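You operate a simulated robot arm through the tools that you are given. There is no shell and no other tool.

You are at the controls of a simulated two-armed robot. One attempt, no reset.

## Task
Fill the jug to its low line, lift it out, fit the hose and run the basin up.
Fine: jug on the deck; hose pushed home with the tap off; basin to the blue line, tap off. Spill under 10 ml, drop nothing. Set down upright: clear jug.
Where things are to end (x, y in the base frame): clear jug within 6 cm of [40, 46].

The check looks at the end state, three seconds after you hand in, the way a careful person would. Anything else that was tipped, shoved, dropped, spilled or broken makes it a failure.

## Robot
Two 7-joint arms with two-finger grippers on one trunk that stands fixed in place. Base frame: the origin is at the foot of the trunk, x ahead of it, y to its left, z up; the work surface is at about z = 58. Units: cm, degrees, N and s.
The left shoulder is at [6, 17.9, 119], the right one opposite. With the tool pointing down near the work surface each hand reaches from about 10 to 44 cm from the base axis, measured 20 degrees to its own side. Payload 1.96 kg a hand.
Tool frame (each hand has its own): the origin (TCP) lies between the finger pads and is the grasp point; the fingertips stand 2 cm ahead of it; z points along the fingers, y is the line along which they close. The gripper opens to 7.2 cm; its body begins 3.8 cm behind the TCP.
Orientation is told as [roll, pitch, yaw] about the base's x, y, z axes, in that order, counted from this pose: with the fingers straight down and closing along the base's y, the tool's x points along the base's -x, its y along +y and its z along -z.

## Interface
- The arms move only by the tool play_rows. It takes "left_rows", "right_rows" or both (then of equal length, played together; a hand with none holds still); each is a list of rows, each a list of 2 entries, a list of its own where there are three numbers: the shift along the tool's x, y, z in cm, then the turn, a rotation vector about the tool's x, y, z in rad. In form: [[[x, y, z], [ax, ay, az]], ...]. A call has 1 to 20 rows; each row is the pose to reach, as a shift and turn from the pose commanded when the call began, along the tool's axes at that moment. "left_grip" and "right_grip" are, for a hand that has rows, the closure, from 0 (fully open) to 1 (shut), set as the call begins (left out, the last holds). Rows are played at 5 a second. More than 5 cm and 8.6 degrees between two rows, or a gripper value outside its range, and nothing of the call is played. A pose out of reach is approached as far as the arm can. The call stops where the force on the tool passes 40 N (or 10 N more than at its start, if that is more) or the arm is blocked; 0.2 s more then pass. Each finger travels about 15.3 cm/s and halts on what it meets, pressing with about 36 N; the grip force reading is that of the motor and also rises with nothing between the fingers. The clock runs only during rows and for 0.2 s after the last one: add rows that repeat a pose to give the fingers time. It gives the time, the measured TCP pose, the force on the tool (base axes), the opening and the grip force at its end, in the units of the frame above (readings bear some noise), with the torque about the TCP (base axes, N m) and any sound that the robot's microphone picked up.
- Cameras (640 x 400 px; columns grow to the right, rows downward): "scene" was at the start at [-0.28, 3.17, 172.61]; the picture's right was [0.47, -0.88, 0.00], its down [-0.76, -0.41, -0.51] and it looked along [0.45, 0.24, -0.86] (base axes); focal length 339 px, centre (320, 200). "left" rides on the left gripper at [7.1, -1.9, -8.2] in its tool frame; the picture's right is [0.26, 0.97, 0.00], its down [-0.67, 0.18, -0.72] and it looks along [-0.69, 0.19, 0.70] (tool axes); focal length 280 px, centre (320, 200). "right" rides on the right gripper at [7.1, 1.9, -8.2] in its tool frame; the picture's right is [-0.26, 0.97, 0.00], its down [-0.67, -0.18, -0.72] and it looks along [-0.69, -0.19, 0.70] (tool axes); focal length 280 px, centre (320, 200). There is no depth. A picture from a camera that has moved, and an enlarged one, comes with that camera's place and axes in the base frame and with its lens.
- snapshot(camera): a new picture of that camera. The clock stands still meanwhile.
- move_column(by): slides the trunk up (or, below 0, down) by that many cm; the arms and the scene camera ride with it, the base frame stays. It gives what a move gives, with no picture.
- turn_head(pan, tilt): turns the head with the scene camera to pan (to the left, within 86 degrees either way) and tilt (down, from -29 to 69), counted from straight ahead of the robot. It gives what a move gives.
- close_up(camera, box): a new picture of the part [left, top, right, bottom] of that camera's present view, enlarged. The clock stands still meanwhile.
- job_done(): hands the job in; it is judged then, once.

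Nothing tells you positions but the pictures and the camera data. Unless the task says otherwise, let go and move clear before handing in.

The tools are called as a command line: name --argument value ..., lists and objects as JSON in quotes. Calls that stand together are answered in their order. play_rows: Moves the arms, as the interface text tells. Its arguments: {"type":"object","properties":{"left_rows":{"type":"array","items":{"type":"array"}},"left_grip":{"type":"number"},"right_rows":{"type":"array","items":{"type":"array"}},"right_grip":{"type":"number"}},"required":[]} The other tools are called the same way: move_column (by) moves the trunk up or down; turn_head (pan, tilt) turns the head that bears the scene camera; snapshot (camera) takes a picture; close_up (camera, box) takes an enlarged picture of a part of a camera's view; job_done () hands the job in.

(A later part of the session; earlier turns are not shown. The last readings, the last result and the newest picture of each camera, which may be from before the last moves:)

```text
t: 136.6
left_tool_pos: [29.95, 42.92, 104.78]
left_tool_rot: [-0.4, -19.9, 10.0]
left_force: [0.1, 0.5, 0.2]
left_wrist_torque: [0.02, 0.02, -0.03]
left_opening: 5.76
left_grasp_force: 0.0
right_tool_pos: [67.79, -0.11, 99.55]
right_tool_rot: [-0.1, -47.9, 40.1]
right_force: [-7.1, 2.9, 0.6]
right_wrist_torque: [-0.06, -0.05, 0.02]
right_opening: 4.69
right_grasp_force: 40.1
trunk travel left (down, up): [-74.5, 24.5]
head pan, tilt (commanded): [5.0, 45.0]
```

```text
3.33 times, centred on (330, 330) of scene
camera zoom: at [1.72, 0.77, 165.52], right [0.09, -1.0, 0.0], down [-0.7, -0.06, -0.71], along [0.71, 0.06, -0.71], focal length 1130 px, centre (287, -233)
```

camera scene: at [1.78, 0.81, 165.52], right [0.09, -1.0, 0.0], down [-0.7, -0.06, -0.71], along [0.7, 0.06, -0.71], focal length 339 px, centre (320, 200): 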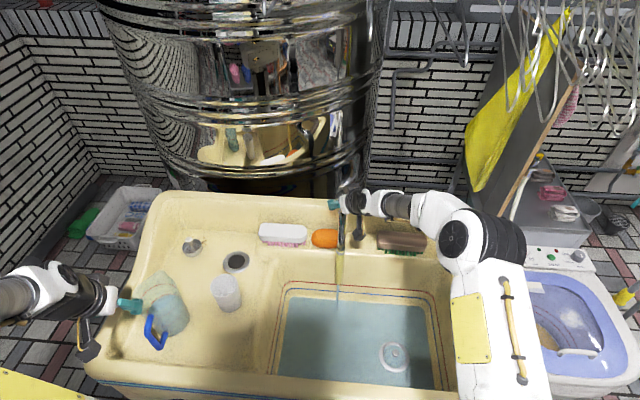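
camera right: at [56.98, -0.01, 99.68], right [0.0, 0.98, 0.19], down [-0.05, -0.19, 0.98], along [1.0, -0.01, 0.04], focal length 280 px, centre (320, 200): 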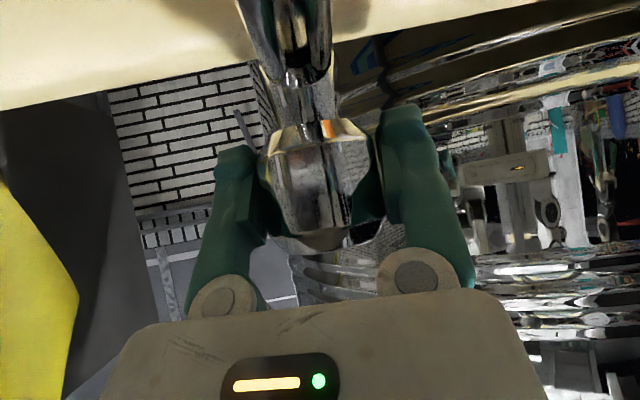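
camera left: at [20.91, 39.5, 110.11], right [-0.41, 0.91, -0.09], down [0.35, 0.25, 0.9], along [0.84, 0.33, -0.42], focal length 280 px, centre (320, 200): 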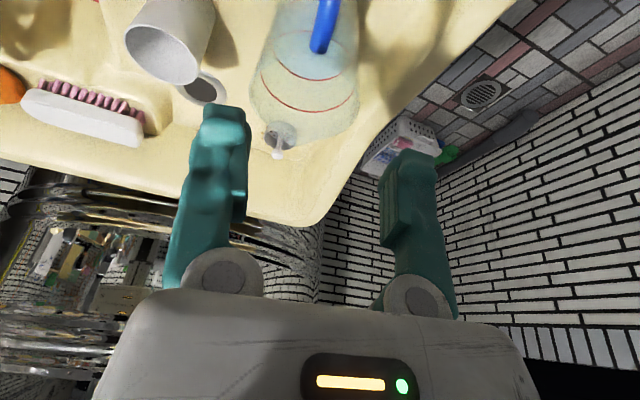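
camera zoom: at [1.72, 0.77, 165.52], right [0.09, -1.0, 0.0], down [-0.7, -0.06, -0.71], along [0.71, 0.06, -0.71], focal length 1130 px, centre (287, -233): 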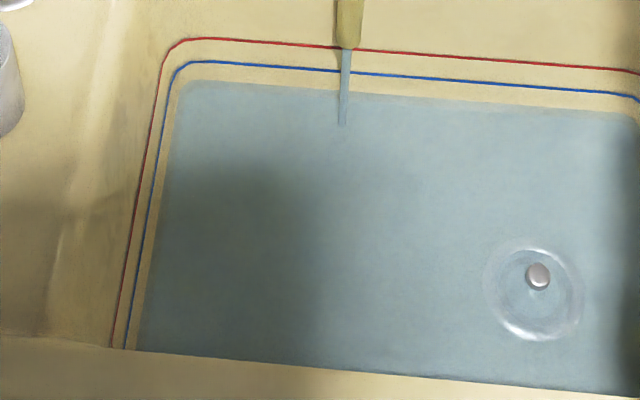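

play_rows --right_rows '[[[0, 0, 0], [0, 0, 0]], [[0, 0, 0], [0, 0, 0]], [[0, 0, 0], [0, 0, 0]], [[0, 0, 0], [0, 0, 0]], [[0, 0, 0], [0, 0, 0]], [[0, 0, 0], [0, 0, 0]], [[0, 0, 0], [0, 0, 0]], [[0, 0, 0], [0, 0, 0]], [[0, 0, 0], [0, 0, 0]], [[0, 0, 0], [0, 0, 0]], [[0, 0, 0], [0, 0, 0]], [[0, 0, 0], [0, 0, 0]], [[0, 0, 0], [0, 0, 0]], [[0, 0, 0], [0, 0, 0]], [[0, 0, 0], [0, 0, 0]], [[0, 0, 0], [0, 0, 0]], [[0, 0, 0], [0, 0, 0]], [[0, 0, 0], [0, 0, 0]], [[0, 0, 0], [0, 0, 0]], [[0, 0, 0], [0, 0, 0]]]'

play_rows --right_rows '[[[0, 0, 0], [0, 0, 0]], [[0, 0, 0], [0, 0, 0]], [[0, 0, 0], [0, 0, 0]], [[0, 0, 0], [0, 0, 0]], [[0, 0, 0], [0, 0, 0]], [[0, 0, 0], [0, 0, 0]], [[0, 0, 0], [0, 0, 0]], [[0, 0, 0], [0, 0, 0]], [[0, 0, 0], [0, 0, 0]], [[0, 0, 0], [0, 0, 0]], [[0, 0, 0], [0, 0, 0]], [[0, 0, 0], [0, 0, 0]], [[0, 0, 0], [0, 0, 0]], [[0, 0, 0], [0, 0, 0]], [[0, 0, 0], [0, 0, 0]], [[0, 0, 0], [0, 0, 0]], [[0, 0, 0], [0, 0, 0]], [[0, 0, 0], [0, 0, 0]], [[0, 0, 0], [0, 0, 0]], [[0, 0, 0], [0, 0, 0]]]'

close_up --camera "scene" --box '[250, 270, 410, 390]'

close_up --camera "scene" --box '[270, 270, 340, 320]'

```text
t: 140.8
left_tool_pos: [29.86, 42.98, 104.85]
left_tool_rot: [-0.3, -19.9, 10.0]
left_force: [0.5, -1.4, -0.2]
left_wrist_torque: [0.01, 0.03, 0.02]
left_opening: 5.78
left_grasp_force: 0.1
right_tool_pos: [67.84, -0.13, 99.53]
right_tool_rot: [-0.1, -48.0, 40.1]
right_force: [-9.1, 2.6, -0.6]
right_wrist_torque: [-0.04, -0.1, 0.03]
right_opening: 4.69
right_grasp_force: 40.2
trunk travel left (down, up): [-74.5, 24.5]
head pan, tilt (commanded): [5.0, 45.0]
```

```text
t: 145.0
left_tool_pos: [29.79, 43.05, 104.84]
left_tool_rot: [-0.3, -19.8, 10.1]
left_force: [0.2, -0.4, -0.6]
left_wrist_torque: [-0.03, 0.01, -0.03]
left_opening: 5.75
left_grasp_force: 0.1
right_tool_pos: [67.86, -0.1, 99.51]
right_tool_rot: [-0.1, -48.1, 40.1]
right_force: [-11.6, 1.6, -2.9]
right_wrist_torque: [-0.03, -0.11, -0.01]
right_opening: 4.7
right_grasp_force: 40.1
trunk travel left (down, up): [-74.5, 24.5]
head pan, tilt (commanded): [5.0, 45.0]
```

```text
3.33 times, centred on (330, 330) of scene
camera zoom: at [1.7, 0.74, 165.51], right [0.09, -1.0, 0.0], down [-0.7, -0.06, -0.71], along [0.71, 0.06, -0.71], focal length 1130 px, centre (287, -233)
```

zoom: 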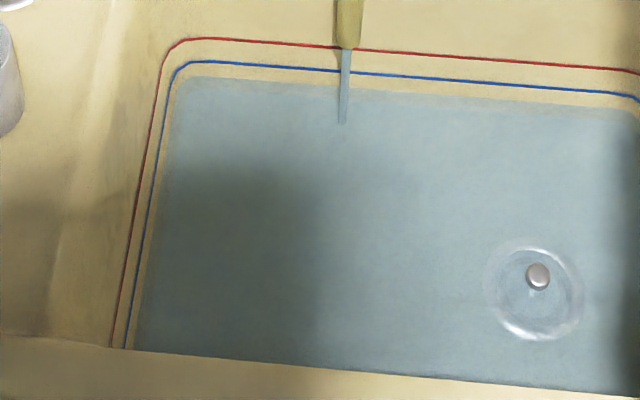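

```text
8.00 times, centred on (305, 295) of scene
camera zoom: at [1.7, 0.74, 165.51], right [0.09, -1.0, 0.0], down [-0.7, -0.06, -0.71], along [0.71, 0.06, -0.71], focal length 2711 px, centre (440, -560)
```

zoom: 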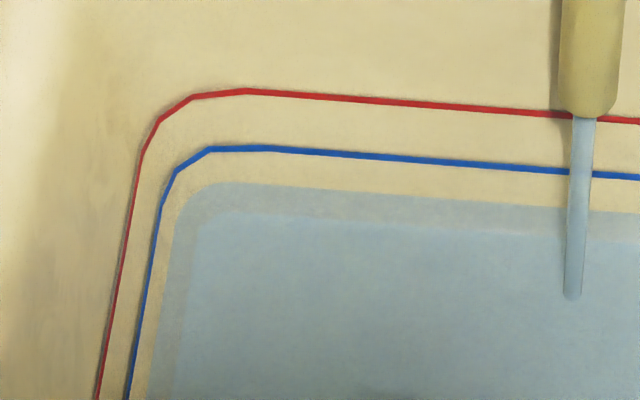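

play_rows --right_rows '[[[0, 0, 0], [0, 0, 0]], [[0, 0, 0], [0, 0, 0]], [[0, 0, 0], [0, 0, 0]], [[0, 0, 0], [0, 0, 0]], [[0, 0, 0], [0, 0, 0]], [[0, 0, 0], [0, 0, 0]], [[0, 0, 0], [0, 0, 0]], [[0, 0, 0], [0, 0, 0]], [[0, 0, 0], [0, 0, 0]], [[0, 0, 0], [0, 0, 0]], [[0, 0, 0], [0, 0, 0]], [[0, 0, 0], [0, 0, 0]], [[0, 0, 0], [0, 0, 0]], [[0, 0, 0], [0, 0, 0]], [[0, 0, 0], [0, 0, 0]], [[0, 0, 0], [0, 0, 0]], [[0, 0, 0], [0, 0, 0]], [[0, 0, 0], [0, 0, 0]], [[0, 0, 0], [0, 0, 0]], [[0, 0, 0], [0, 0, 0]]]'

play_rows --right_rows '[[[0, 0, 0], [0, 0, 0]], [[0, 0, 0], [0, 0, 0]], [[0, 0, 0], [0, 0, 0]], [[0, 0, 0], [0, 0, 0]], [[0, 0, 0], [0, 0, 0]], [[0, 0, 0], [0, 0, 0]], [[0, 0, 0], [0, 0, 0]], [[0, 0, 0], [0, 0, 0]], [[0, 0, 0], [0, 0, 0]], [[0, 0, 0], [0, 0, 0]], [[0, 0, 0], [0, 0, 0]], [[0, 0, 0], [0, 0, 0]], [[0, 0, 0], [0, 0, 0]], [[0, 0, 0], [0, 0, 0]], [[0, 0, 0], [0, 0, 0]], [[0, 0, 0], [0, 0, 0]], [[0, 0, 0], [0, 0, 0]], [[0, 0, 0], [0, 0, 0]], [[0, 0, 0], [0, 0, 0]], [[0, 0, 0], [0, 0, 0]]]'

close_up --camera "scene" --box '[270, 270, 340, 320]'

```text
t: 149.2
left_tool_pos: [29.96, 43.02, 104.83]
left_tool_rot: [-0.2, -20.0, 10.0]
left_force: [-0.5, -0.7, 1.6]
left_wrist_torque: [0.01, -0.01, 0.0]
left_opening: 5.76
left_grasp_force: 0.0
right_tool_pos: [67.79, -0.15, 99.56]
right_tool_rot: [-0.1, -48.0, 40.1]
right_force: [-13.4, 1.9, -4.5]
right_wrist_torque: [-0.01, -0.11, 0.02]
right_opening: 4.7
right_grasp_force: 39.7
trunk travel left (down, up): [-74.5, 24.5]
head pan, tilt (commanded): [5.0, 45.0]
```

```text
t: 153.4
left_tool_pos: [29.82, 42.96, 104.86]
left_tool_rot: [-0.3, -19.8, 9.9]
left_force: [-0.6, 0.3, -0.5]
left_wrist_torque: [0.01, -0.01, 0.01]
left_opening: 5.75
left_grasp_force: 0.1
right_tool_pos: [67.84, -0.14, 99.71]
right_tool_rot: [-0.2, -48.0, 40.1]
right_force: [-13.8, 1.0, -4.2]
right_wrist_torque: [0.01, -0.13, 0.0]
right_opening: 4.69
right_grasp_force: 40.0
trunk travel left (down, up): [-74.5, 24.5]
head pan, tilt (commanded): [5.0, 45.0]
```

```text
8.00 times, centred on (305, 295) of scene
camera zoom: at [1.67, 0.73, 165.52], right [0.09, -1.0, 0.0], down [-0.7, -0.06, -0.71], along [0.71, 0.06, -0.71], focal length 2711 px, centre (440, -560)
```

zoom: 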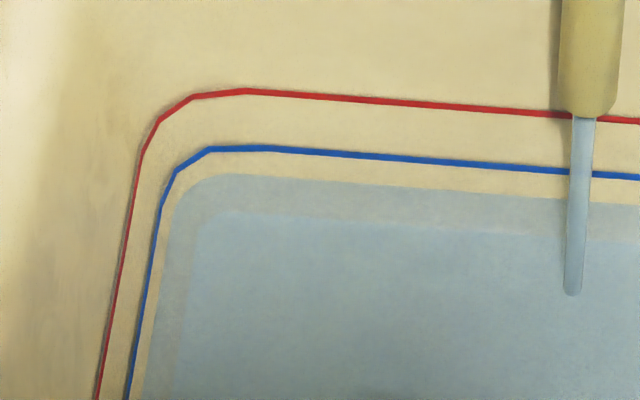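

play_rows --right_rows '[[[0, 0, 0], [0, 0, 0]], [[0, 0, 0], [0, 0, 0]], [[0, 0, 0], [0, 0, 0]], [[0, 0, 0], [0, 0, 0]], [[0, 0, 0], [0, 0, 0]], [[0, 0, 0], [0, 0, 0]], [[0, 0, 0], [0, 0, 0]], [[0, 0, 0], [0, 0, 0]], [[0, 0, 0], [0, 0, 0]], [[0, 0, 0], [0, 0, 0]], [[0, 0, 0], [0, 0, 0]], [[0, 0, 0], [0, 0, 0]], [[0, 0, 0], [0, 0, 0]], [[0, 0, 0], [0, 0, 0]], [[0, 0, 0], [0, 0, 0]], [[0, 0, 0], [0, 0, 0]], [[0, 0, 0], [0, 0, 0]], [[0, 0, 0], [0, 0, 0]], [[0, 0, 0], [0, 0, 0]], [[0, 0, 0], [0, 0, 0]]]'

play_rows --right_rows '[[[0, 0, 0], [0, 0, 0]], [[0, 0, 0], [0, 0, 0]], [[0, 0, 0], [0, 0, 0]], [[0, 0, 0], [0, 0, 0]], [[0, 0, 0], [0, 0, 0]], [[0, 0, 0], [0, 0, 0]], [[0, 0, 0], [0, 0, 0]], [[0, 0, 0], [0, 0, 0]], [[0, 0, 0], [0, 0, 0]], [[0, 0, 0], [0, 0, 0]], [[0, 0, 0], [0, 0, 0]], [[0, 0, 0], [0, 0, 0]], [[0, 0, 0], [0, 0, 0]], [[0, 0, 0], [0, 0, 0]], [[0, 0, 0], [0, 0, 0]], [[0, 0, 0], [0, 0, 0]], [[0, 0, 0], [0, 0, 0]], [[0, 0, 0], [0, 0, 0]], [[0, 0, 0], [0, 0, 0]], [[0, 0, 0], [0, 0, 0]]]'

close_up --camera "scene" --box '[270, 270, 340, 320]'

```text
t: 157.6
left_tool_pos: [29.75, 42.97, 104.83]
left_tool_rot: [-0.4, -19.9, 10.0]
left_force: [1.0, 0.3, -0.3]
left_wrist_torque: [0.01, 0.0, 0.02]
left_opening: 5.78
left_grasp_force: 0.0
right_tool_pos: [67.85, -0.13, 99.52]
right_tool_rot: [-0.1, -48.0, 40.1]
right_force: [-14.1, 0.7, -4.3]
right_wrist_torque: [-0.07, -0.14, 0.01]
right_opening: 4.69
right_grasp_force: 39.8
trunk travel left (down, up): [-74.5, 24.5]
head pan, tilt (commanded): [5.0, 45.0]
```

```text
t: 161.8
left_tool_pos: [29.85, 43.0, 104.78]
left_tool_rot: [-0.3, -19.9, 10.0]
left_force: [0.3, 0.3, 0.0]
left_wrist_torque: [-0.02, 0.03, 0.01]
left_opening: 5.75
left_grasp_force: 0.1
right_tool_pos: [67.8, -0.14, 99.54]
right_tool_rot: [-0.1, -48.1, 40.1]
right_force: [-13.5, 1.5, -5.5]
right_wrist_torque: [-0.05, -0.17, 0.02]
right_opening: 4.69
right_grasp_force: 39.8
trunk travel left (down, up): [-74.5, 24.5]
head pan, tilt (commanded): [5.0, 45.0]
```

```text
8.00 times, centred on (305, 295) of scene
camera zoom: at [1.65, 0.71, 165.52], right [0.09, -1.0, 0.0], down [-0.7, -0.06, -0.71], along [0.71, 0.06, -0.71], focal length 2711 px, centre (440, -560)
```

zoom: 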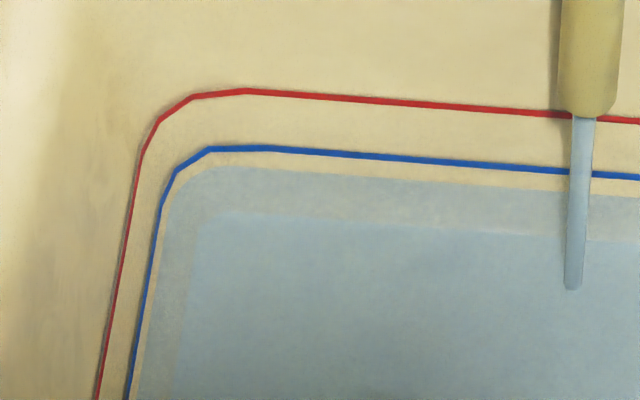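

play_rows --right_rows '[[[0, 0, 0], [0, 0, 0]], [[0, 0, 0], [0, 0, 0]], [[0, 0, 0], [0, 0, 0]], [[0, 0, 0], [0, 0, 0]], [[0, 0, 0], [0, 0, 0]], [[0, 0, 0], [0, 0, 0]], [[0, 0, 0], [0, 0, 0]], [[0, 0, 0], [0, 0, 0]], [[0, 0, 0], [0, 0, 0]], [[0, 0, 0], [0, 0, 0]], [[0, 0, 0], [0, 0, 0]], [[0, 0, 0], [0, 0, 0]], [[0, 0, 0], [0, 0, 0]], [[0, 0, 0], [0, 0, 0]], [[0, 0, 0], [0, 0, 0]], [[0, 0, 0], [0, 0, 0]], [[0, 0, 0], [0, 0, 0]], [[0, 0, 0], [0, 0, 0]], [[0, 0, 0], [0, 0, 0]], [[0, 0, 0], [0, 0, 0]]]'

play_rows --right_rows '[[[0, 0, 0], [0, 0, 0]], [[0, 0, 0], [0, 0, 0]], [[0, 0, 0], [0, 0, 0]], [[0, 0, 0], [0, 0, 0]], [[0, 0, 0], [0, 0, 0]], [[0, 0, 0], [0, 0, 0]], [[0, 0, 0], [0, 0, 0]], [[0, 0, 0], [0, 0, 0]], [[0, 0, 0], [0, 0, 0]], [[0, 0, 0], [0, 0, 0]], [[0, 0, 0], [0, 0, 0]], [[0, 0, 0], [0, 0, 0]], [[0, 0, 0], [0, 0, 0]], [[0, 0, 0], [0, 0, 0]], [[0, 0, 0], [0, 0, 0]], [[0, 0, 0], [0, 0, 0]], [[0, 0, 0], [0, 0, 0]], [[0, 0, 0], [0, 0, 0]], [[0, 0, 0], [0, 0, 0]], [[0, 0, 0], [0, 0, 0]]]'

close_up --camera "scene" --box '[270, 270, 340, 320]'

close_up --camera "scene" --box '[380, 270, 450, 320]'

```text
t: 166.0
left_tool_pos: [29.78, 43.08, 104.95]
left_tool_rot: [-0.4, -19.9, 10.0]
left_force: [0.2, -0.1, -0.7]
left_wrist_torque: [-0.02, -0.01, -0.07]
left_opening: 5.76
left_grasp_force: 0.0
right_tool_pos: [67.84, -0.21, 99.65]
right_tool_rot: [-0.1, -48.1, 40.0]
right_force: [-14.4, 0.2, -4.5]
right_wrist_torque: [-0.01, -0.13, 0.02]
right_opening: 4.7
right_grasp_force: 39.8
trunk travel left (down, up): [-74.5, 24.5]
head pan, tilt (commanded): [5.0, 45.0]
```

```text
t: 170.2
left_tool_pos: [29.79, 42.98, 104.86]
left_tool_rot: [-0.3, -19.9, 10.0]
left_force: [0.1, 1.1, 0.2]
left_wrist_torque: [0.0, 0.02, 0.0]
left_opening: 5.77
left_grasp_force: 0.0
right_tool_pos: [67.99, -0.16, 99.39]
right_tool_rot: [-0.1, -48.1, 40.0]
right_force: [-14.4, 0.6, -3.9]
right_wrist_torque: [0.02, -0.14, -0.01]
right_opening: 4.69
right_grasp_force: 40.0
trunk travel left (down, up): [-74.5, 24.5]
head pan, tilt (commanded): [5.0, 45.0]
```

```text
8.00 times, centred on (305, 295) of scene
camera zoom: at [1.64, 0.7, 165.52], right [0.09, -1.0, 0.0], down [-0.7, -0.06, -0.71], along [0.71, 0.06, -0.71], focal length 2711 px, centre (440, -560)
```

zoom: 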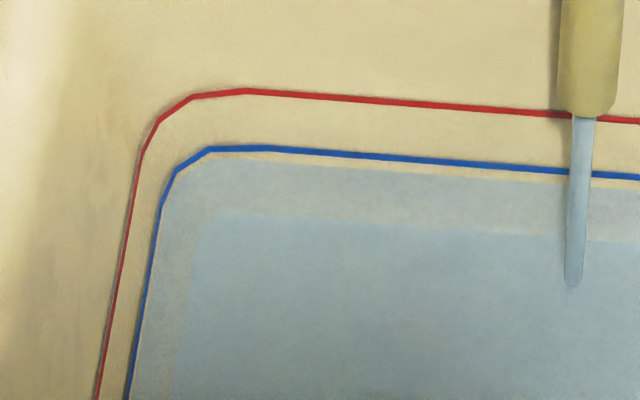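

```text
8.00 times, centred on (415, 295) of scene
camera zoom: at [1.64, 0.7, 165.52], right [0.09, -1.0, 0.0], down [-0.7, -0.06, -0.71], along [0.71, 0.06, -0.71], focal length 2711 px, centre (-440, -560)
```

zoom: 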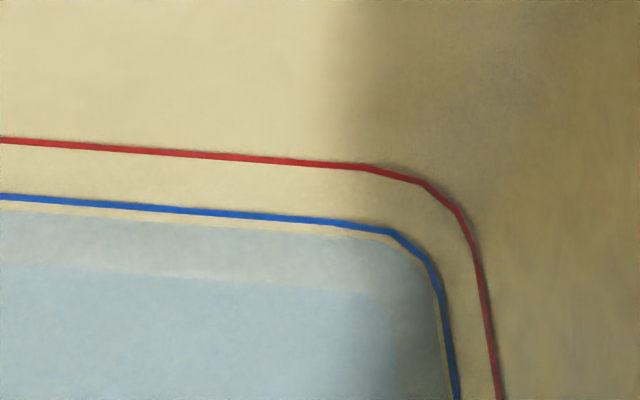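

The level is about 4 mm under the blue line. One more short run, then I'll throttle down.

play_rows --right_rows '[[[0, 0, 0], [0, 0, 0]], [[0, 0, 0], [0, 0, 0]], [[0, 0, 0], [0, 0, 0]], [[0, 0, 0], [0, 0, 0]], [[0, 0, 0], [0, 0, 0]], [[0, 0, 0], [0, 0, 0]], [[0, 0, 0], [0, 0, 0]], [[0, 0, 0], [0, 0, 0]], [[0, 0, 0], [0, 0, 0]], [[0, 0, 0], [0, 0, 0]], [[0, 0, 0], [0, 0, 0]], [[0, 0, 0], [0, 0, 0]], [[0, 0, 0], [0, 0, 0]], [[0, 0, 0], [0, 0, 0]], [[0, 0, 0], [0, 0, 0]], [[0, 0, 0], [0, 0, 0]], [[0, 0, 0], [0, 0, 0]], [[0, 0, 0], [0, 0, 0]]]'

close_up --camera "scene" --box '[270, 270, 340, 320]'

close_up --camera "scene" --box '[380, 270, 450, 320]'

```text
t: 174.0
left_tool_pos: [29.92, 42.99, 104.79]
left_tool_rot: [-0.3, -19.9, 9.9]
left_force: [0.2, 0.6, 0.6]
left_wrist_torque: [-0.01, 0.0, -0.02]
left_opening: 5.76
left_grasp_force: 0.1
right_tool_pos: [67.83, -0.25, 99.71]
right_tool_rot: [-0.1, -48.0, 40.2]
right_force: [-15.5, -0.2, -4.0]
right_wrist_torque: [0.06, -0.11, 0.01]
right_opening: 4.69
right_grasp_force: 40.1
trunk travel left (down, up): [-74.5, 24.5]
head pan, tilt (commanded): [5.0, 45.0]
```

```text
8.00 times, centred on (305, 295) of scene
camera zoom: at [1.63, 0.7, 165.52], right [0.09, -1.0, 0.0], down [-0.7, -0.06, -0.71], along [0.71, 0.06, -0.71], focal length 2711 px, centre (440, -560)
```

zoom: 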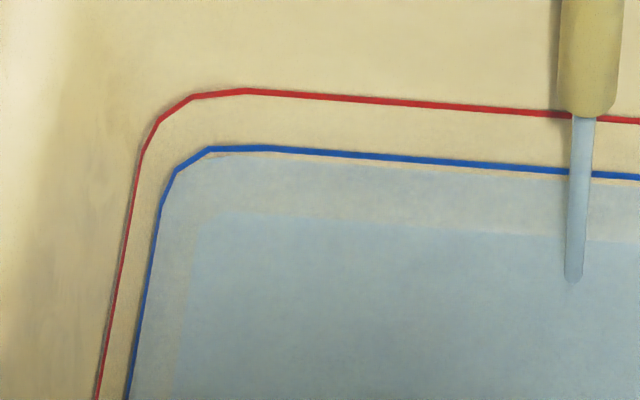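

```text
8.00 times, centred on (415, 295) of scene
camera zoom: at [1.63, 0.7, 165.52], right [0.09, -1.0, 0.0], down [-0.7, -0.06, -0.71], along [0.71, 0.06, -0.71], focal length 2711 px, centre (-440, -560)
```

zoom: 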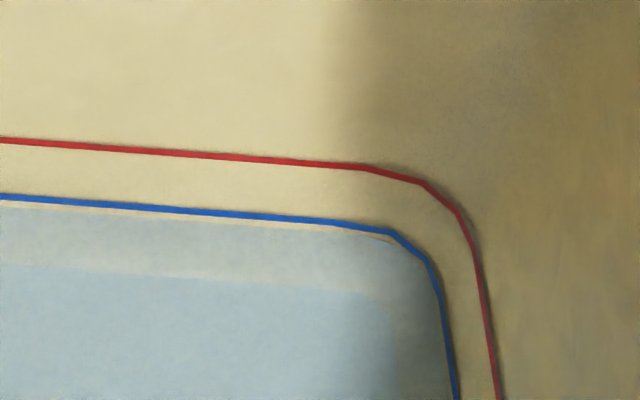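

play_rows --right_rows '[[[0, 0, 0], [0.108, 0, 0.0973]], [[0, 0, 0], [0.216, 0, 0.1946]], [[0, 0, 0], [0.324, 0, 0.292]], [[0, 0, 0], [0.324, 0, 0.292]], [[0, 0, 0], [0.324, 0, 0.292]], [[0, 0, 0], [0.324, 0, 0.292]], [[0, 0, 0], [0.324, 0, 0.292]], [[0, 0, 0], [0.324, 0, 0.292]], [[0, 0, 0], [0.324, 0, 0.292]], [[0, 0, 0], [0.324, 0, 0.292]], [[0, 0, 0], [0.324, 0, 0.292]], [[0, 0, 0], [0.324, 0, 0.292]]]'

close_up --camera "scene" --box '[270, 270, 340, 320]'

snapshot --camera "right"

```text
t: 176.6
left_tool_pos: [29.77, 42.99, 104.92]
left_tool_rot: [-0.4, -19.9, 10.0]
left_force: [0.3, 0.5, 0.7]
left_wrist_torque: [0.01, 0.02, 0.01]
left_opening: 5.76
left_grasp_force: 0.1
right_tool_pos: [67.81, -0.09, 99.52]
right_tool_rot: [-0.1, -48.2, 15.1]
right_force: [-12.9, 4.9, 3.1]
right_wrist_torque: [0.22, -0.16, -0.03]
right_opening: 4.69
right_grasp_force: 40.1
trunk travel left (down, up): [-74.5, 24.5]
head pan, tilt (commanded): [5.0, 45.0]
```

```text
8.00 times, centred on (305, 295) of scene
camera zoom: at [1.54, 0.81, 165.52], right [0.09, -1.0, 0.0], down [-0.7, -0.06, -0.71], along [0.71, 0.06, -0.71], focal length 2711 px, centre (440, -560)
```

zoom: 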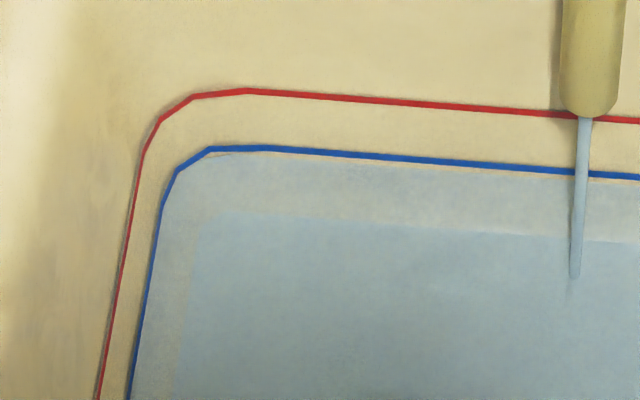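

```text
taken
camera right: at [56.9, -1.01, 99.8], right [-0.08, 0.98, 0.19], down [-0.03, -0.2, 0.98], along [1.0, 0.07, 0.05], focal length 280 px, centre (320, 200)
```

right: 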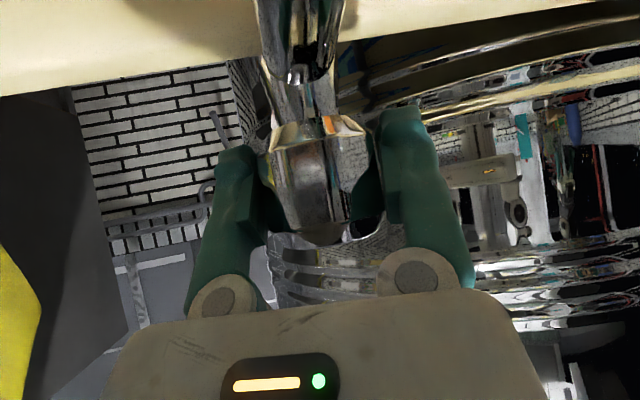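

close_up --camera "scene" --box '[285, 282, 315, 300]'

close_up --camera "scene" --box '[390, 286, 420, 304]'

```text
16.00 times, centred on (300, 291) of scene
camera zoom: at [1.54, 0.81, 165.52], right [0.09, -1.0, 0.0], down [-0.7, -0.06, -0.71], along [0.71, 0.06, -0.71], focal length 5422 px, centre (640, -1256)
```

zoom: 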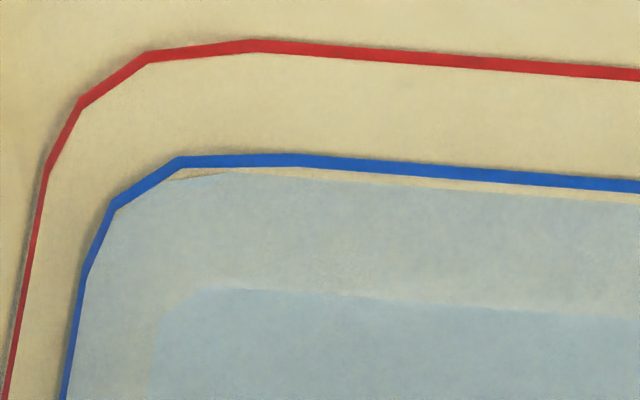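

```text
16.00 times, centred on (405, 295) of scene
camera zoom: at [1.54, 0.81, 165.52], right [0.09, -1.0, 0.0], down [-0.7, -0.06, -0.71], along [0.71, 0.06, -0.71], focal length 5422 px, centre (-1040, -1320)
```

zoom: 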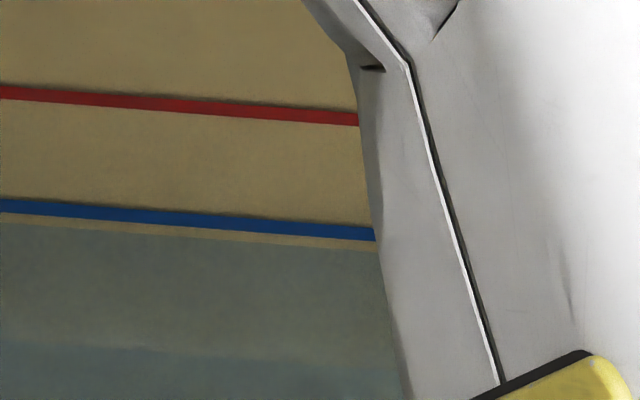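

play_rows --right_rows '[[[0, 0, 0], [0, 0, 0]], [[0, 0, 0], [0, 0, 0]], [[0, 0, 0], [0, 0, 0]], [[0, 0, 0], [0, 0, 0]], [[0, 0, 0], [0, 0, 0]], [[0, 0, 0], [0, 0, 0]], [[0, 0, 0], [0, 0, 0]], [[0, 0, 0], [0, 0, 0]], [[0, 0, 0], [0, 0, 0]], [[0, 0, 0], [0, 0, 0]], [[0, 0, 0], [0, 0, 0]], [[0, 0, 0], [0, 0, 0]], [[0, 0, 0], [0, 0, 0]], [[0, 0, 0], [0, 0, 0]], [[0, 0, 0], [0, 0, 0]], [[0, 0, 0], [0, 0, 0]], [[0, 0, 0], [0, 0, 0]], [[0, 0, 0], [0, 0, 0]], [[0, 0, 0], [0, 0, 0]], [[0, 0, 0], [0, 0, 0]]]'

close_up --camera "scene" --box '[285, 282, 315, 300]'

```text
t: 180.8
left_tool_pos: [29.75, 42.94, 104.81]
left_tool_rot: [-0.4, -19.9, 10.0]
left_force: [-0.3, -0.4, 0.1]
left_wrist_torque: [-0.01, -0.02, 0.02]
left_opening: 5.77
left_grasp_force: 0.0
right_tool_pos: [67.79, -0.06, 99.65]
right_tool_rot: [-0.1, -48.1, 15.1]
right_force: [-10.8, 4.7, 5.3]
right_wrist_torque: [0.02, -0.17, 0.01]
right_opening: 4.7
right_grasp_force: 39.8
trunk travel left (down, up): [-74.5, 24.5]
head pan, tilt (commanded): [5.0, 45.0]
```

```text
16.00 times, centred on (300, 291) of scene
camera zoom: at [1.54, 0.83, 165.52], right [0.09, -1.0, 0.0], down [-0.7, -0.06, -0.71], along [0.71, 0.06, -0.71], focal length 5422 px, centre (640, -1256)
```

zoom: 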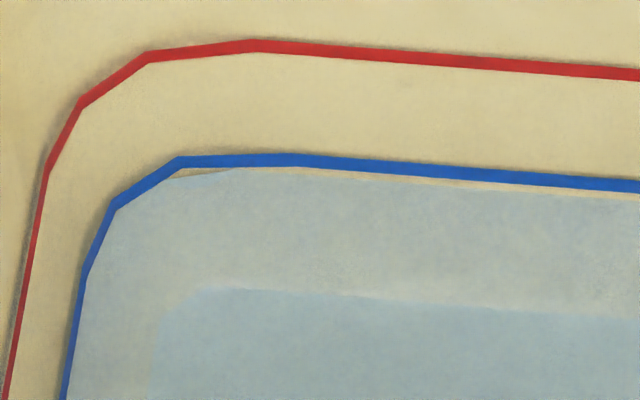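

play_rows --right_rows '[[[0, 0, 0], [0, 0, 0]], [[0, 0, 0], [0, 0, 0]], [[0, 0, 0], [0, 0, 0]], [[0, 0, 0], [0, 0, 0]], [[0, 0, 0], [0, 0, 0]], [[0, 0, 0], [0, 0, 0]], [[0, 0, 0], [0, 0, 0]], [[0, 0, 0], [0, 0, 0]], [[0, 0, 0], [0, 0, 0]], [[0, 0, 0], [0, 0, 0]], [[0, 0, 0], [0, 0, 0]], [[0, 0, 0], [0, 0, 0]], [[0, 0, 0], [0, 0, 0]], [[0, 0, 0], [0, 0, 0]], [[0, 0, 0], [0, 0, 0]], [[0, 0, 0], [0, 0, 0]], [[0, 0, 0], [0, 0, 0]], [[0, 0, 0], [0, 0, 0]], [[0, 0, 0], [0, 0, 0]], [[0, 0, 0], [0, 0, 0]]]'

close_up --camera "scene" --box '[285, 282, 315, 300]'

close_up --camera "scene" --box '[345, 282, 375, 300]'

```text
t: 185.0
left_tool_pos: [29.88, 43.04, 104.88]
left_tool_rot: [-0.5, -19.9, 9.9]
left_force: [-0.9, -0.9, 0.3]
left_wrist_torque: [-0.01, 0.0, 0.02]
left_opening: 5.74
left_grasp_force: 0.1
right_tool_pos: [67.85, -0.15, 99.7]
right_tool_rot: [-0.1, -48.1, 15.2]
right_force: [-10.9, 4.3, 5.9]
right_wrist_torque: [0.04, -0.15, 0.0]
right_opening: 4.67
right_grasp_force: 39.5
trunk travel left (down, up): [-74.5, 24.5]
head pan, tilt (commanded): [5.0, 45.0]
```

```text
16.00 times, centred on (300, 291) of scene
camera zoom: at [1.53, 0.82, 165.52], right [0.09, -1.0, 0.0], down [-0.7, -0.06, -0.71], along [0.71, 0.06, -0.71], focal length 5422 px, centre (640, -1256)
```

zoom: 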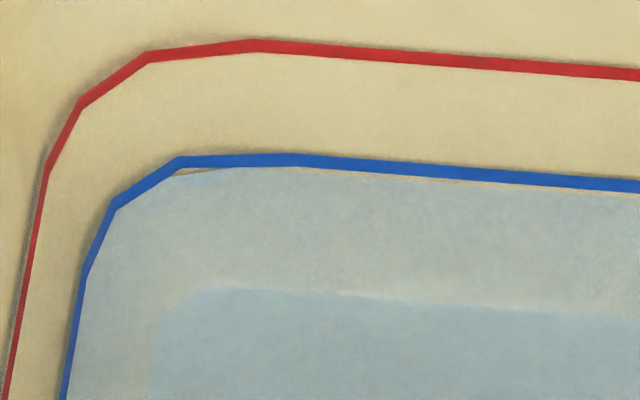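

```text
16.00 times, centred on (360, 291) of scene
camera zoom: at [1.53, 0.82, 165.52], right [0.09, -1.0, 0.0], down [-0.7, -0.06, -0.71], along [0.71, 0.06, -0.71], focal length 5422 px, centre (-320, -1256)
```

zoom: 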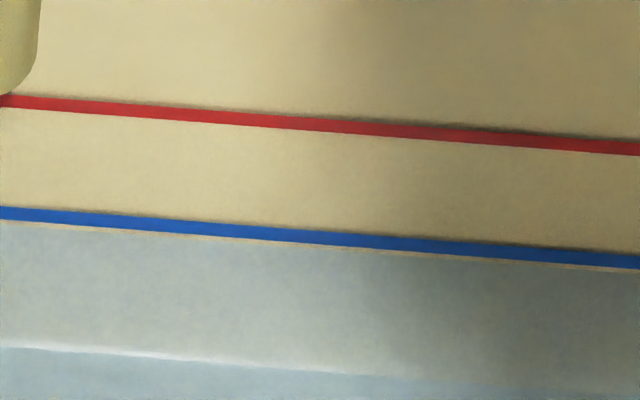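

play_rows --right_rows '[[[0, 0, 0], [0, 0, 0]], [[0, 0, 0], [0, 0, 0]], [[0, 0, 0], [0, 0, 0]], [[0, 0, 0], [0, 0, 0]], [[0, 0, 0], [0, 0, 0]], [[0, 0, 0], [0, 0, 0]], [[0, 0, 0], [0, 0, 0]], [[0, 0, 0], [0, 0, 0]], [[0, 0, 0], [0, 0, 0]], [[0, 0, 0], [0, 0, 0]], [[0, 0, 0], [0, 0, 0]], [[0, 0, 0], [0, 0, 0]], [[0, 0, 0], [0, 0, 0]], [[0, 0, 0], [0, 0, 0]], [[0, 0, 0], [0, 0, 0]], [[0, 0, 0], [0, 0, 0]], [[0, 0, 0], [0, 0, 0]], [[0, 0, 0], [0, 0, 0]], [[0, 0, 0], [0, 0, 0]], [[0, 0, 0], [0, 0, 0]]]'

close_up --camera "scene" --box '[285, 282, 315, 300]'

close_up --camera "scene" --box '[345, 282, 375, 300]'

```text
t: 189.2
left_tool_pos: [29.66, 42.94, 104.86]
left_tool_rot: [-0.4, -19.8, 10.0]
left_force: [0.3, -0.6, 0.1]
left_wrist_torque: [0.02, -0.04, 0.0]
left_opening: 5.75
left_grasp_force: 0.2
right_tool_pos: [67.68, -0.11, 99.67]
right_tool_rot: [-0.1, -48.2, 15.1]
right_force: [-12.9, 5.3, 3.8]
right_wrist_torque: [0.08, -0.18, -0.01]
right_opening: 4.71
right_grasp_force: 40.1
trunk travel left (down, up): [-74.5, 24.5]
head pan, tilt (commanded): [5.0, 45.0]
```

```text
16.00 times, centred on (300, 291) of scene
camera zoom: at [1.53, 0.82, 165.52], right [0.09, -1.0, 0.0], down [-0.7, -0.06, -0.71], along [0.71, 0.06, -0.71], focal length 5422 px, centre (640, -1256)
```

zoom: 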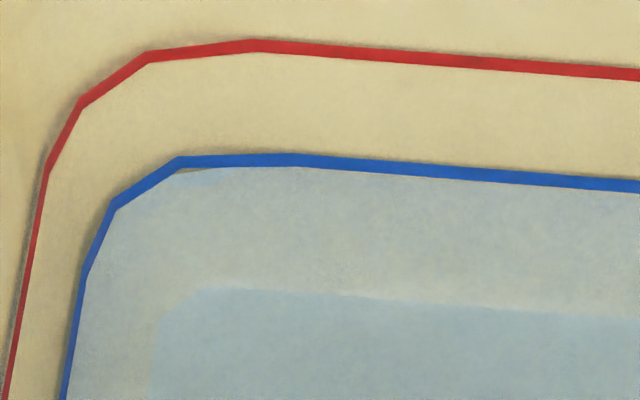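

```text
16.00 times, centred on (360, 291) of scene
camera zoom: at [1.53, 0.82, 165.52], right [0.09, -1.0, 0.0], down [-0.7, -0.06, -0.71], along [0.71, 0.06, -0.71], focal length 5422 px, centre (-320, -1256)
```

zoom: 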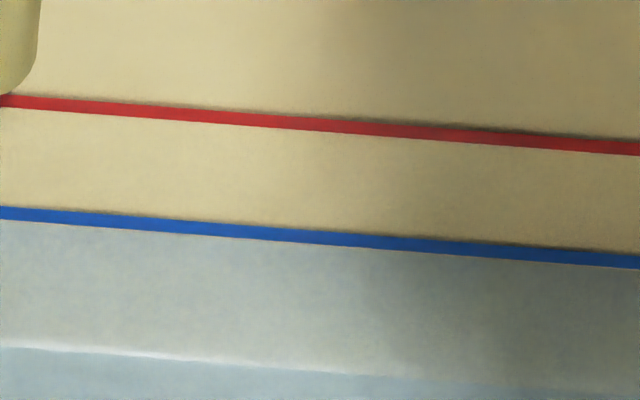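

play_rows --right_rows '[[[0, 0, 0], [0, 0, 0]], [[0, 0, 0], [0, 0, 0]], [[0, 0, 0], [0, 0, 0]], [[0, 0, 0], [0, 0, 0]], [[0, 0, 0], [0, 0, 0]], [[0, 0, 0], [0, 0, 0]], [[0, 0, 0], [0, 0, 0]], [[0, 0, 0], [0, 0, 0]], [[0, 0, 0], [0, 0, 0]], [[0, 0, 0], [0, 0, 0]], [[0, 0, 0], [0, 0, 0]], [[0, 0, 0], [0, 0, 0]], [[0, 0, 0], [0, 0, 0]], [[0, 0, 0], [0, 0, 0]], [[0, 0, 0], [0, 0, 0]], [[0, 0, 0], [0, 0, 0]], [[0, 0, 0], [0, 0, 0]], [[0, 0, 0], [0, 0, 0]], [[0, 0, 0], [0, 0, 0]], [[0, 0, 0], [0, 0, 0]]]'

close_up --camera "scene" --box '[285, 282, 315, 300]'

close_up --camera "scene" --box '[345, 282, 375, 300]'

```text
t: 193.4
left_tool_pos: [29.69, 43.06, 104.76]
left_tool_rot: [-0.3, -19.9, 10.0]
left_force: [-0.4, 0.5, -0.2]
left_wrist_torque: [0.0, -0.01, 0.0]
left_opening: 5.75
left_grasp_force: 0.0
right_tool_pos: [67.82, -0.11, 99.67]
right_tool_rot: [0.0, -48.1, 15.2]
right_force: [-13.2, 4.6, 2.5]
right_wrist_torque: [0.01, -0.16, 0.02]
right_opening: 4.69
right_grasp_force: 39.6
trunk travel left (down, up): [-74.5, 24.5]
head pan, tilt (commanded): [5.0, 45.0]
```

```text
16.00 times, centred on (300, 291) of scene
camera zoom: at [1.53, 0.82, 165.52], right [0.09, -1.0, 0.0], down [-0.7, -0.06, -0.71], along [0.71, 0.06, -0.71], focal length 5422 px, centre (640, -1256)
```

zoom: 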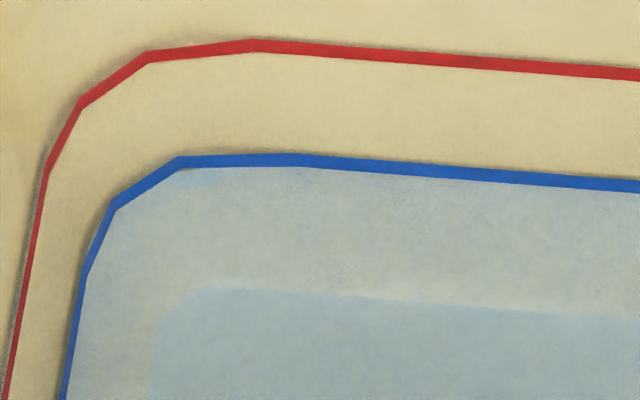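

```text
16.00 times, centred on (360, 291) of scene
camera zoom: at [1.53, 0.82, 165.52], right [0.09, -1.0, 0.0], down [-0.7, -0.06, -0.71], along [0.71, 0.06, -0.71], focal length 5422 px, centre (-320, -1256)
```

zoom: 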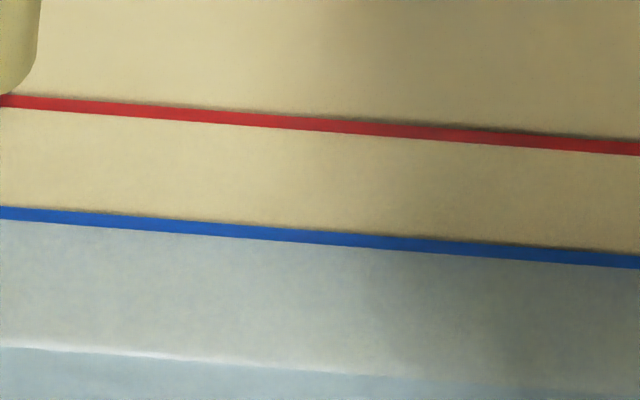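

play_rows --right_rows '[[[0, 0, 0], [0, 0, 0]], [[0, 0, 0], [0, 0, 0]], [[0, 0, 0], [0, 0, 0]], [[0, 0, 0], [0, 0, 0]], [[0, 0, 0], [0, 0, 0]], [[0, 0, 0], [0, 0, 0]], [[0, 0, 0], [0, 0, 0]], [[0, 0, 0], [0, 0, 0]], [[0, 0, 0], [0, 0, 0]], [[0, 0, 0], [0, 0, 0]], [[0, 0, 0], [0, 0, 0]], [[0, 0, 0], [0, 0, 0]], [[0, 0, 0], [0.0973, 0, 0.0876]], [[0, 0, 0], [0.1945, 0, 0.1751]], [[0, 0, 0], [0.214, 0, 0.1927]], [[0, 0, 0], [0.214, 0, 0.1927]]]'

close_up --camera "scene" --box '[285, 282, 315, 300]'

close_up --camera "scene" --box '[310, 230, 380, 310]'

```text
t: 196.8
left_tool_pos: [29.63, 43.06, 104.88]
left_tool_rot: [-0.3, -20.0, 10.0]
left_force: [0.5, -0.8, -0.2]
left_wrist_torque: [0.01, 0.01, -0.01]
left_opening: 5.77
left_grasp_force: 0.0
right_tool_pos: [67.75, 0.05, 99.73]
right_tool_rot: [0.0, -48.2, -1.4]
right_force: [-11.3, 5.8, 9.0]
right_wrist_torque: [0.0, -0.22, 0.89]
right_opening: 4.69
right_grasp_force: 40.2
trunk travel left (down, up): [-74.5, 24.5]
head pan, tilt (commanded): [5.0, 45.0]
```

```text
16.00 times, centred on (300, 291) of scene
camera zoom: at [1.46, 0.83, 165.52], right [0.09, -1.0, 0.0], down [-0.7, -0.06, -0.71], along [0.71, 0.06, -0.71], focal length 5422 px, centre (640, -1256)
```

zoom: 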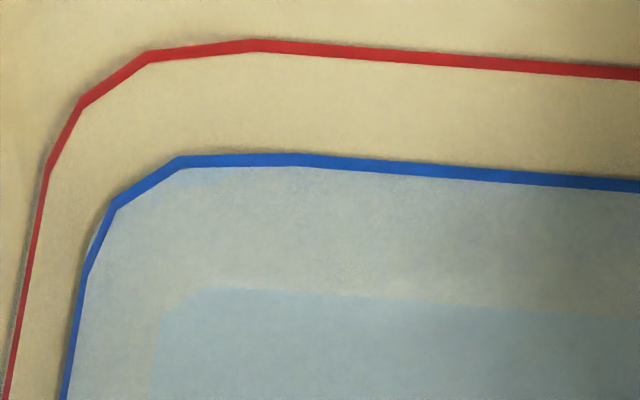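

```text
5.00 times, centred on (345, 270) of scene
camera zoom: at [1.46, 0.83, 165.52], right [0.09, -1.0, 0.0], down [-0.7, -0.06, -0.71], along [0.71, 0.06, -0.71], focal length 1694 px, centre (195, -150)
```

zoom: 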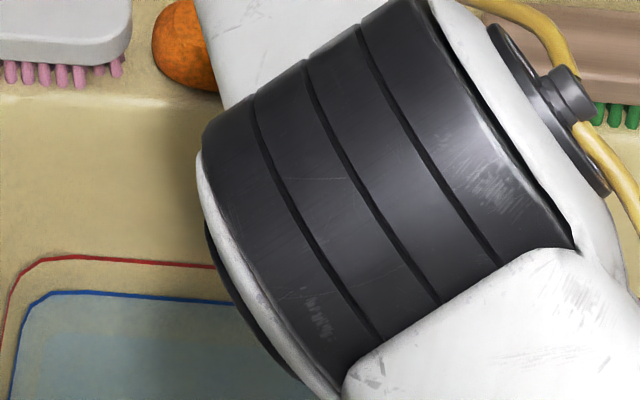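

The knob is back on its closed stop and the water sits at the blue line. I'll release the knob, retreat, and look.

play_rows --right_rows '[[[0, 0, 0], [0, 0, 0]], [[0, 0, 0], [0, 0, 0]], [[0, 0, 0], [0, 0, 0]], [[0, 0, -2], [0, 0, 0]], [[0, 0, -5], [0, 0, 0]], [[0, 0, -9], [0, 0, 0]], [[0.5, -3.5, -11], [0, 0, 0]], [[1, -8, -12], [0, 0, 0]], [[1.5, -12.5, -13], [0, 0, 0]], [[2, -17, -14], [0, 0, 0]]]' --right_grip 0

snapshot --camera "scene"

close_up --camera "scene" --box '[290, 170, 390, 310]'

close_up --camera "scene" --box '[285, 282, 315, 300]'

close_up --camera "scene" --box '[345, 282, 375, 300]'

```text
t: 199.0
left_tool_pos: [29.9, 42.93, 104.88]
left_tool_rot: [-0.2, -19.9, 9.9]
left_force: [-0.9, -0.9, -0.3]
left_wrist_torque: [0.05, 0.01, -0.01]
left_opening: 5.74
left_grasp_force: 0.0
right_tool_pos: [55.65, -16.88, 107.33]
right_tool_rot: [0.2, -47.9, -1.4]
right_force: [0.1, -1.4, 0.6]
right_wrist_torque: [0.04, -0.01, 0.01]
right_opening: 7.2
right_grasp_force: 0.1
trunk travel left (down, up): [-74.5, 24.5]
head pan, tilt (commanded): [5.0, 45.0]
```

```text
taken
camera scene: at [1.87, 0.45, 165.51], right [0.09, -1.0, 0.0], down [-0.7, -0.06, -0.71], along [0.7, 0.06, -0.71], focal length 339 px, centre (320, 200)
```

scene: 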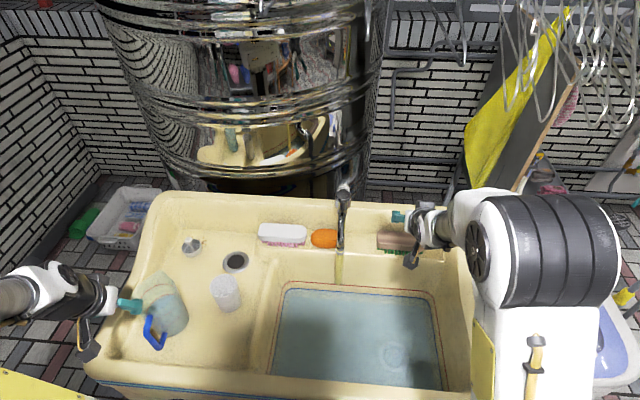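

```text
2.86 times, centred on (340, 240) of scene
camera zoom: at [1.87, 0.45, 165.51], right [0.09, -1.0, 0.0], down [-0.7, -0.06, -0.71], along [0.7, 0.06, -0.71], focal length 968 px, centre (263, 86)
```

zoom: 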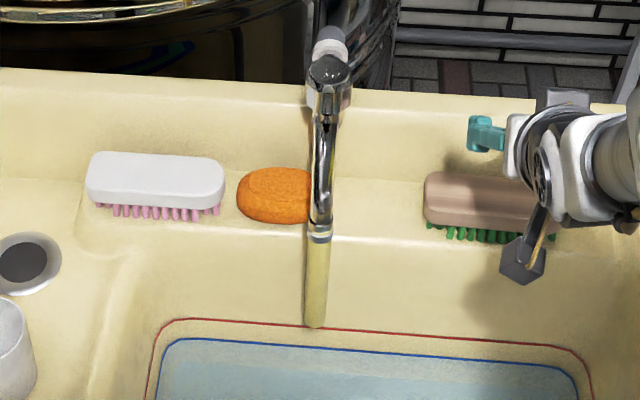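

```text
16.00 times, centred on (300, 291) of scene
camera zoom: at [1.87, 0.45, 165.51], right [0.09, -1.0, 0.0], down [-0.7, -0.06, -0.71], along [0.7, 0.06, -0.71], focal length 5422 px, centre (640, -1256)
```

zoom: 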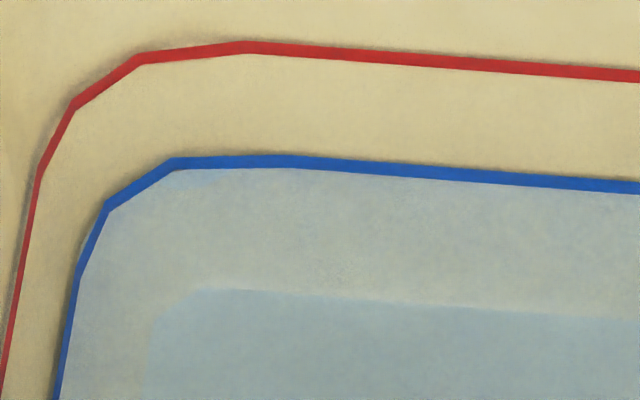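

```text
16.00 times, centred on (360, 291) of scene
camera zoom: at [1.87, 0.45, 165.51], right [0.09, -1.0, 0.0], down [-0.7, -0.06, -0.71], along [0.7, 0.06, -0.71], focal length 5422 px, centre (-320, -1256)
```

zoom: 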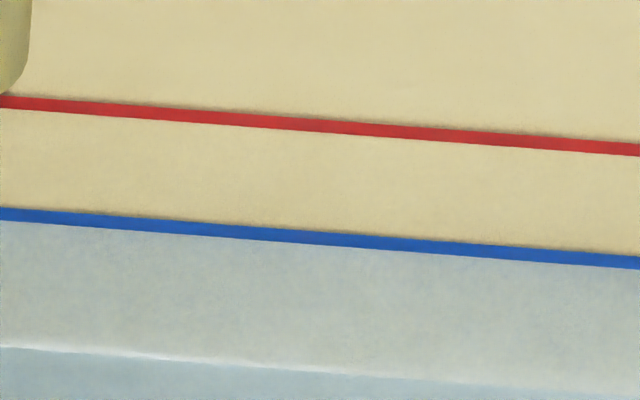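

The tap is shut, nothing drips, and the hose hangs in place. I'll bring the right camera low over the basin to verify the level against the blue line from a flatter angle.

play_rows --right_rows '[[[3.06, -1.58, -1.9], [0, 0, 0]], [[7.28, -3.16, -2.09], [0, 0, 0]], [[11.24, -3.28, -0.06], [0, 0, 0]], [[14.65, -3.28, 3.02], [0, 0, 0]], [[18.07, -3.28, 6.11], [0, 0, 0]], [[21.48, -3.28, 9.19], [0, 0, 0]], [[24.89, -3.28, 12.27], [0, 0, 0]], [[24.89, -3.28, 12.27], [0, 0, 0]]]'

snapshot --camera "right"

snapshot --camera "scene"

```text
t: 200.8
left_tool_pos: [29.94, 43.0, 104.82]
left_tool_rot: [-0.3, -19.9, 10.0]
left_force: [0.5, 0.2, -0.2]
left_wrist_torque: [0.05, 0.01, 0.02]
left_opening: 5.77
left_grasp_force: 0.0
right_tool_pos: [48.19, -20.2, 80.7]
right_tool_rot: [0.0, -48.0, -1.5]
right_force: [0.3, 0.0, -0.4]
right_wrist_torque: [0.01, 0.0, -0.01]
right_opening: 7.22
right_grasp_force: 0.0
trunk travel left (down, up): [-74.5, 24.5]
head pan, tilt (commanded): [5.0, 45.0]
```

```text
taken
camera right: at [37.49, -17.9, 80.86], right [0.2, 0.96, 0.19], down [-0.09, -0.18, 0.98], along [0.98, -0.21, 0.05], focal length 280 px, centre (320, 200)
```

right: 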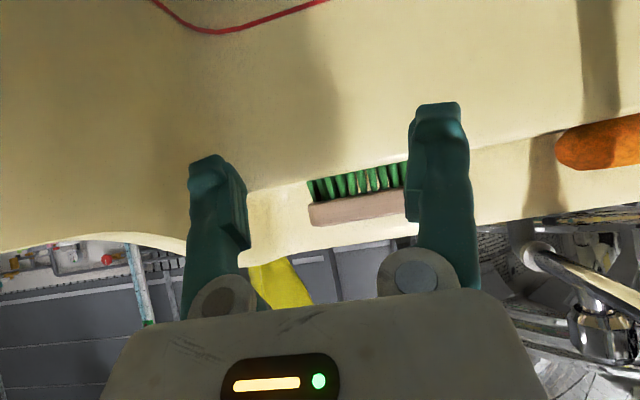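

```text
taken
camera scene: at [1.85, 0.75, 165.51], right [0.09, -1.0, 0.0], down [-0.7, -0.06, -0.71], along [0.7, 0.06, -0.71], focal length 339 px, centre (320, 200)
```

scene: 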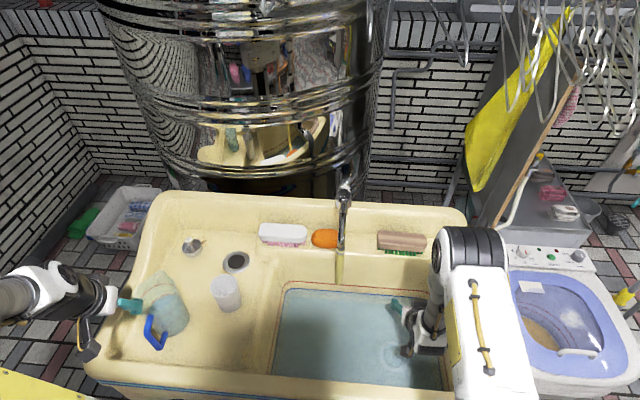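

play_rows --right_rows '[[[1.4, 0, 1.3], [0, 0.131, 0]], [[2.9, 0, 2.6], [0, 0.262, 0]], [[2.9, 0, 2.6], [0, 0.262, 0]]]'

snapshot --camera "right"

close_up --camera "right" --box '[240, 0, 420, 110]'

```text
t: 201.6
left_tool_pos: [30.02, 42.88, 104.72]
left_tool_rot: [-0.3, -19.8, 10.0]
left_force: [0.6, 0.0, -1.2]
left_wrist_torque: [-0.02, 0.03, -0.01]
left_opening: 5.75
left_grasp_force: 0.0
right_tool_pos: [48.11, -19.87, 76.63]
right_tool_rot: [0.0, -32.9, -1.5]
right_force: [-1.1, 0.4, 0.0]
right_wrist_torque: [0.0, 0.01, -0.03]
right_opening: 7.18
right_grasp_force: 0.0
trunk travel left (down, up): [-74.5, 24.5]
head pan, tilt (commanded): [5.0, 45.0]
```

```text
taken
camera right: at [37.86, -17.71, 79.69], right [0.24, 0.96, 0.14], down [0.17, -0.19, 0.97], along [0.95, -0.21, -0.21], focal length 280 px, centre (320, 200)
```

right: 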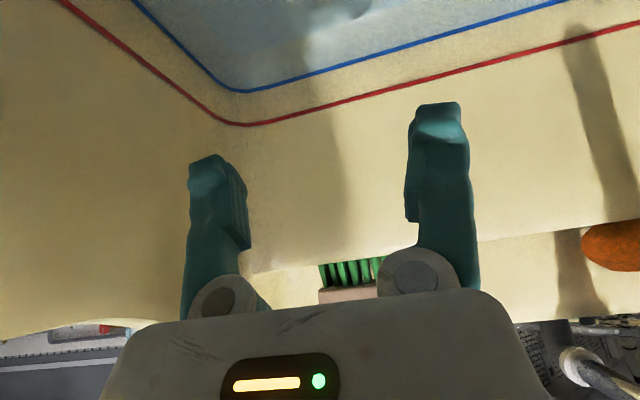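

```text
3.56 times, centred on (330, 55) of right
camera zoom: at [37.86, -17.71, 79.69], right [0.24, 0.96, 0.14], down [0.17, -0.19, 0.97], along [0.95, -0.21, -0.21], focal length 997 px, centre (284, 716)
```

zoom: 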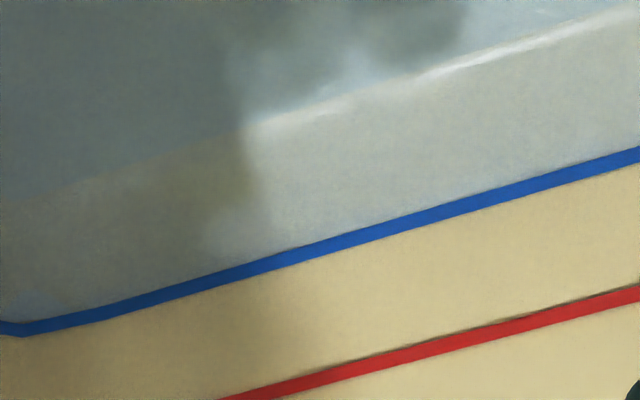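

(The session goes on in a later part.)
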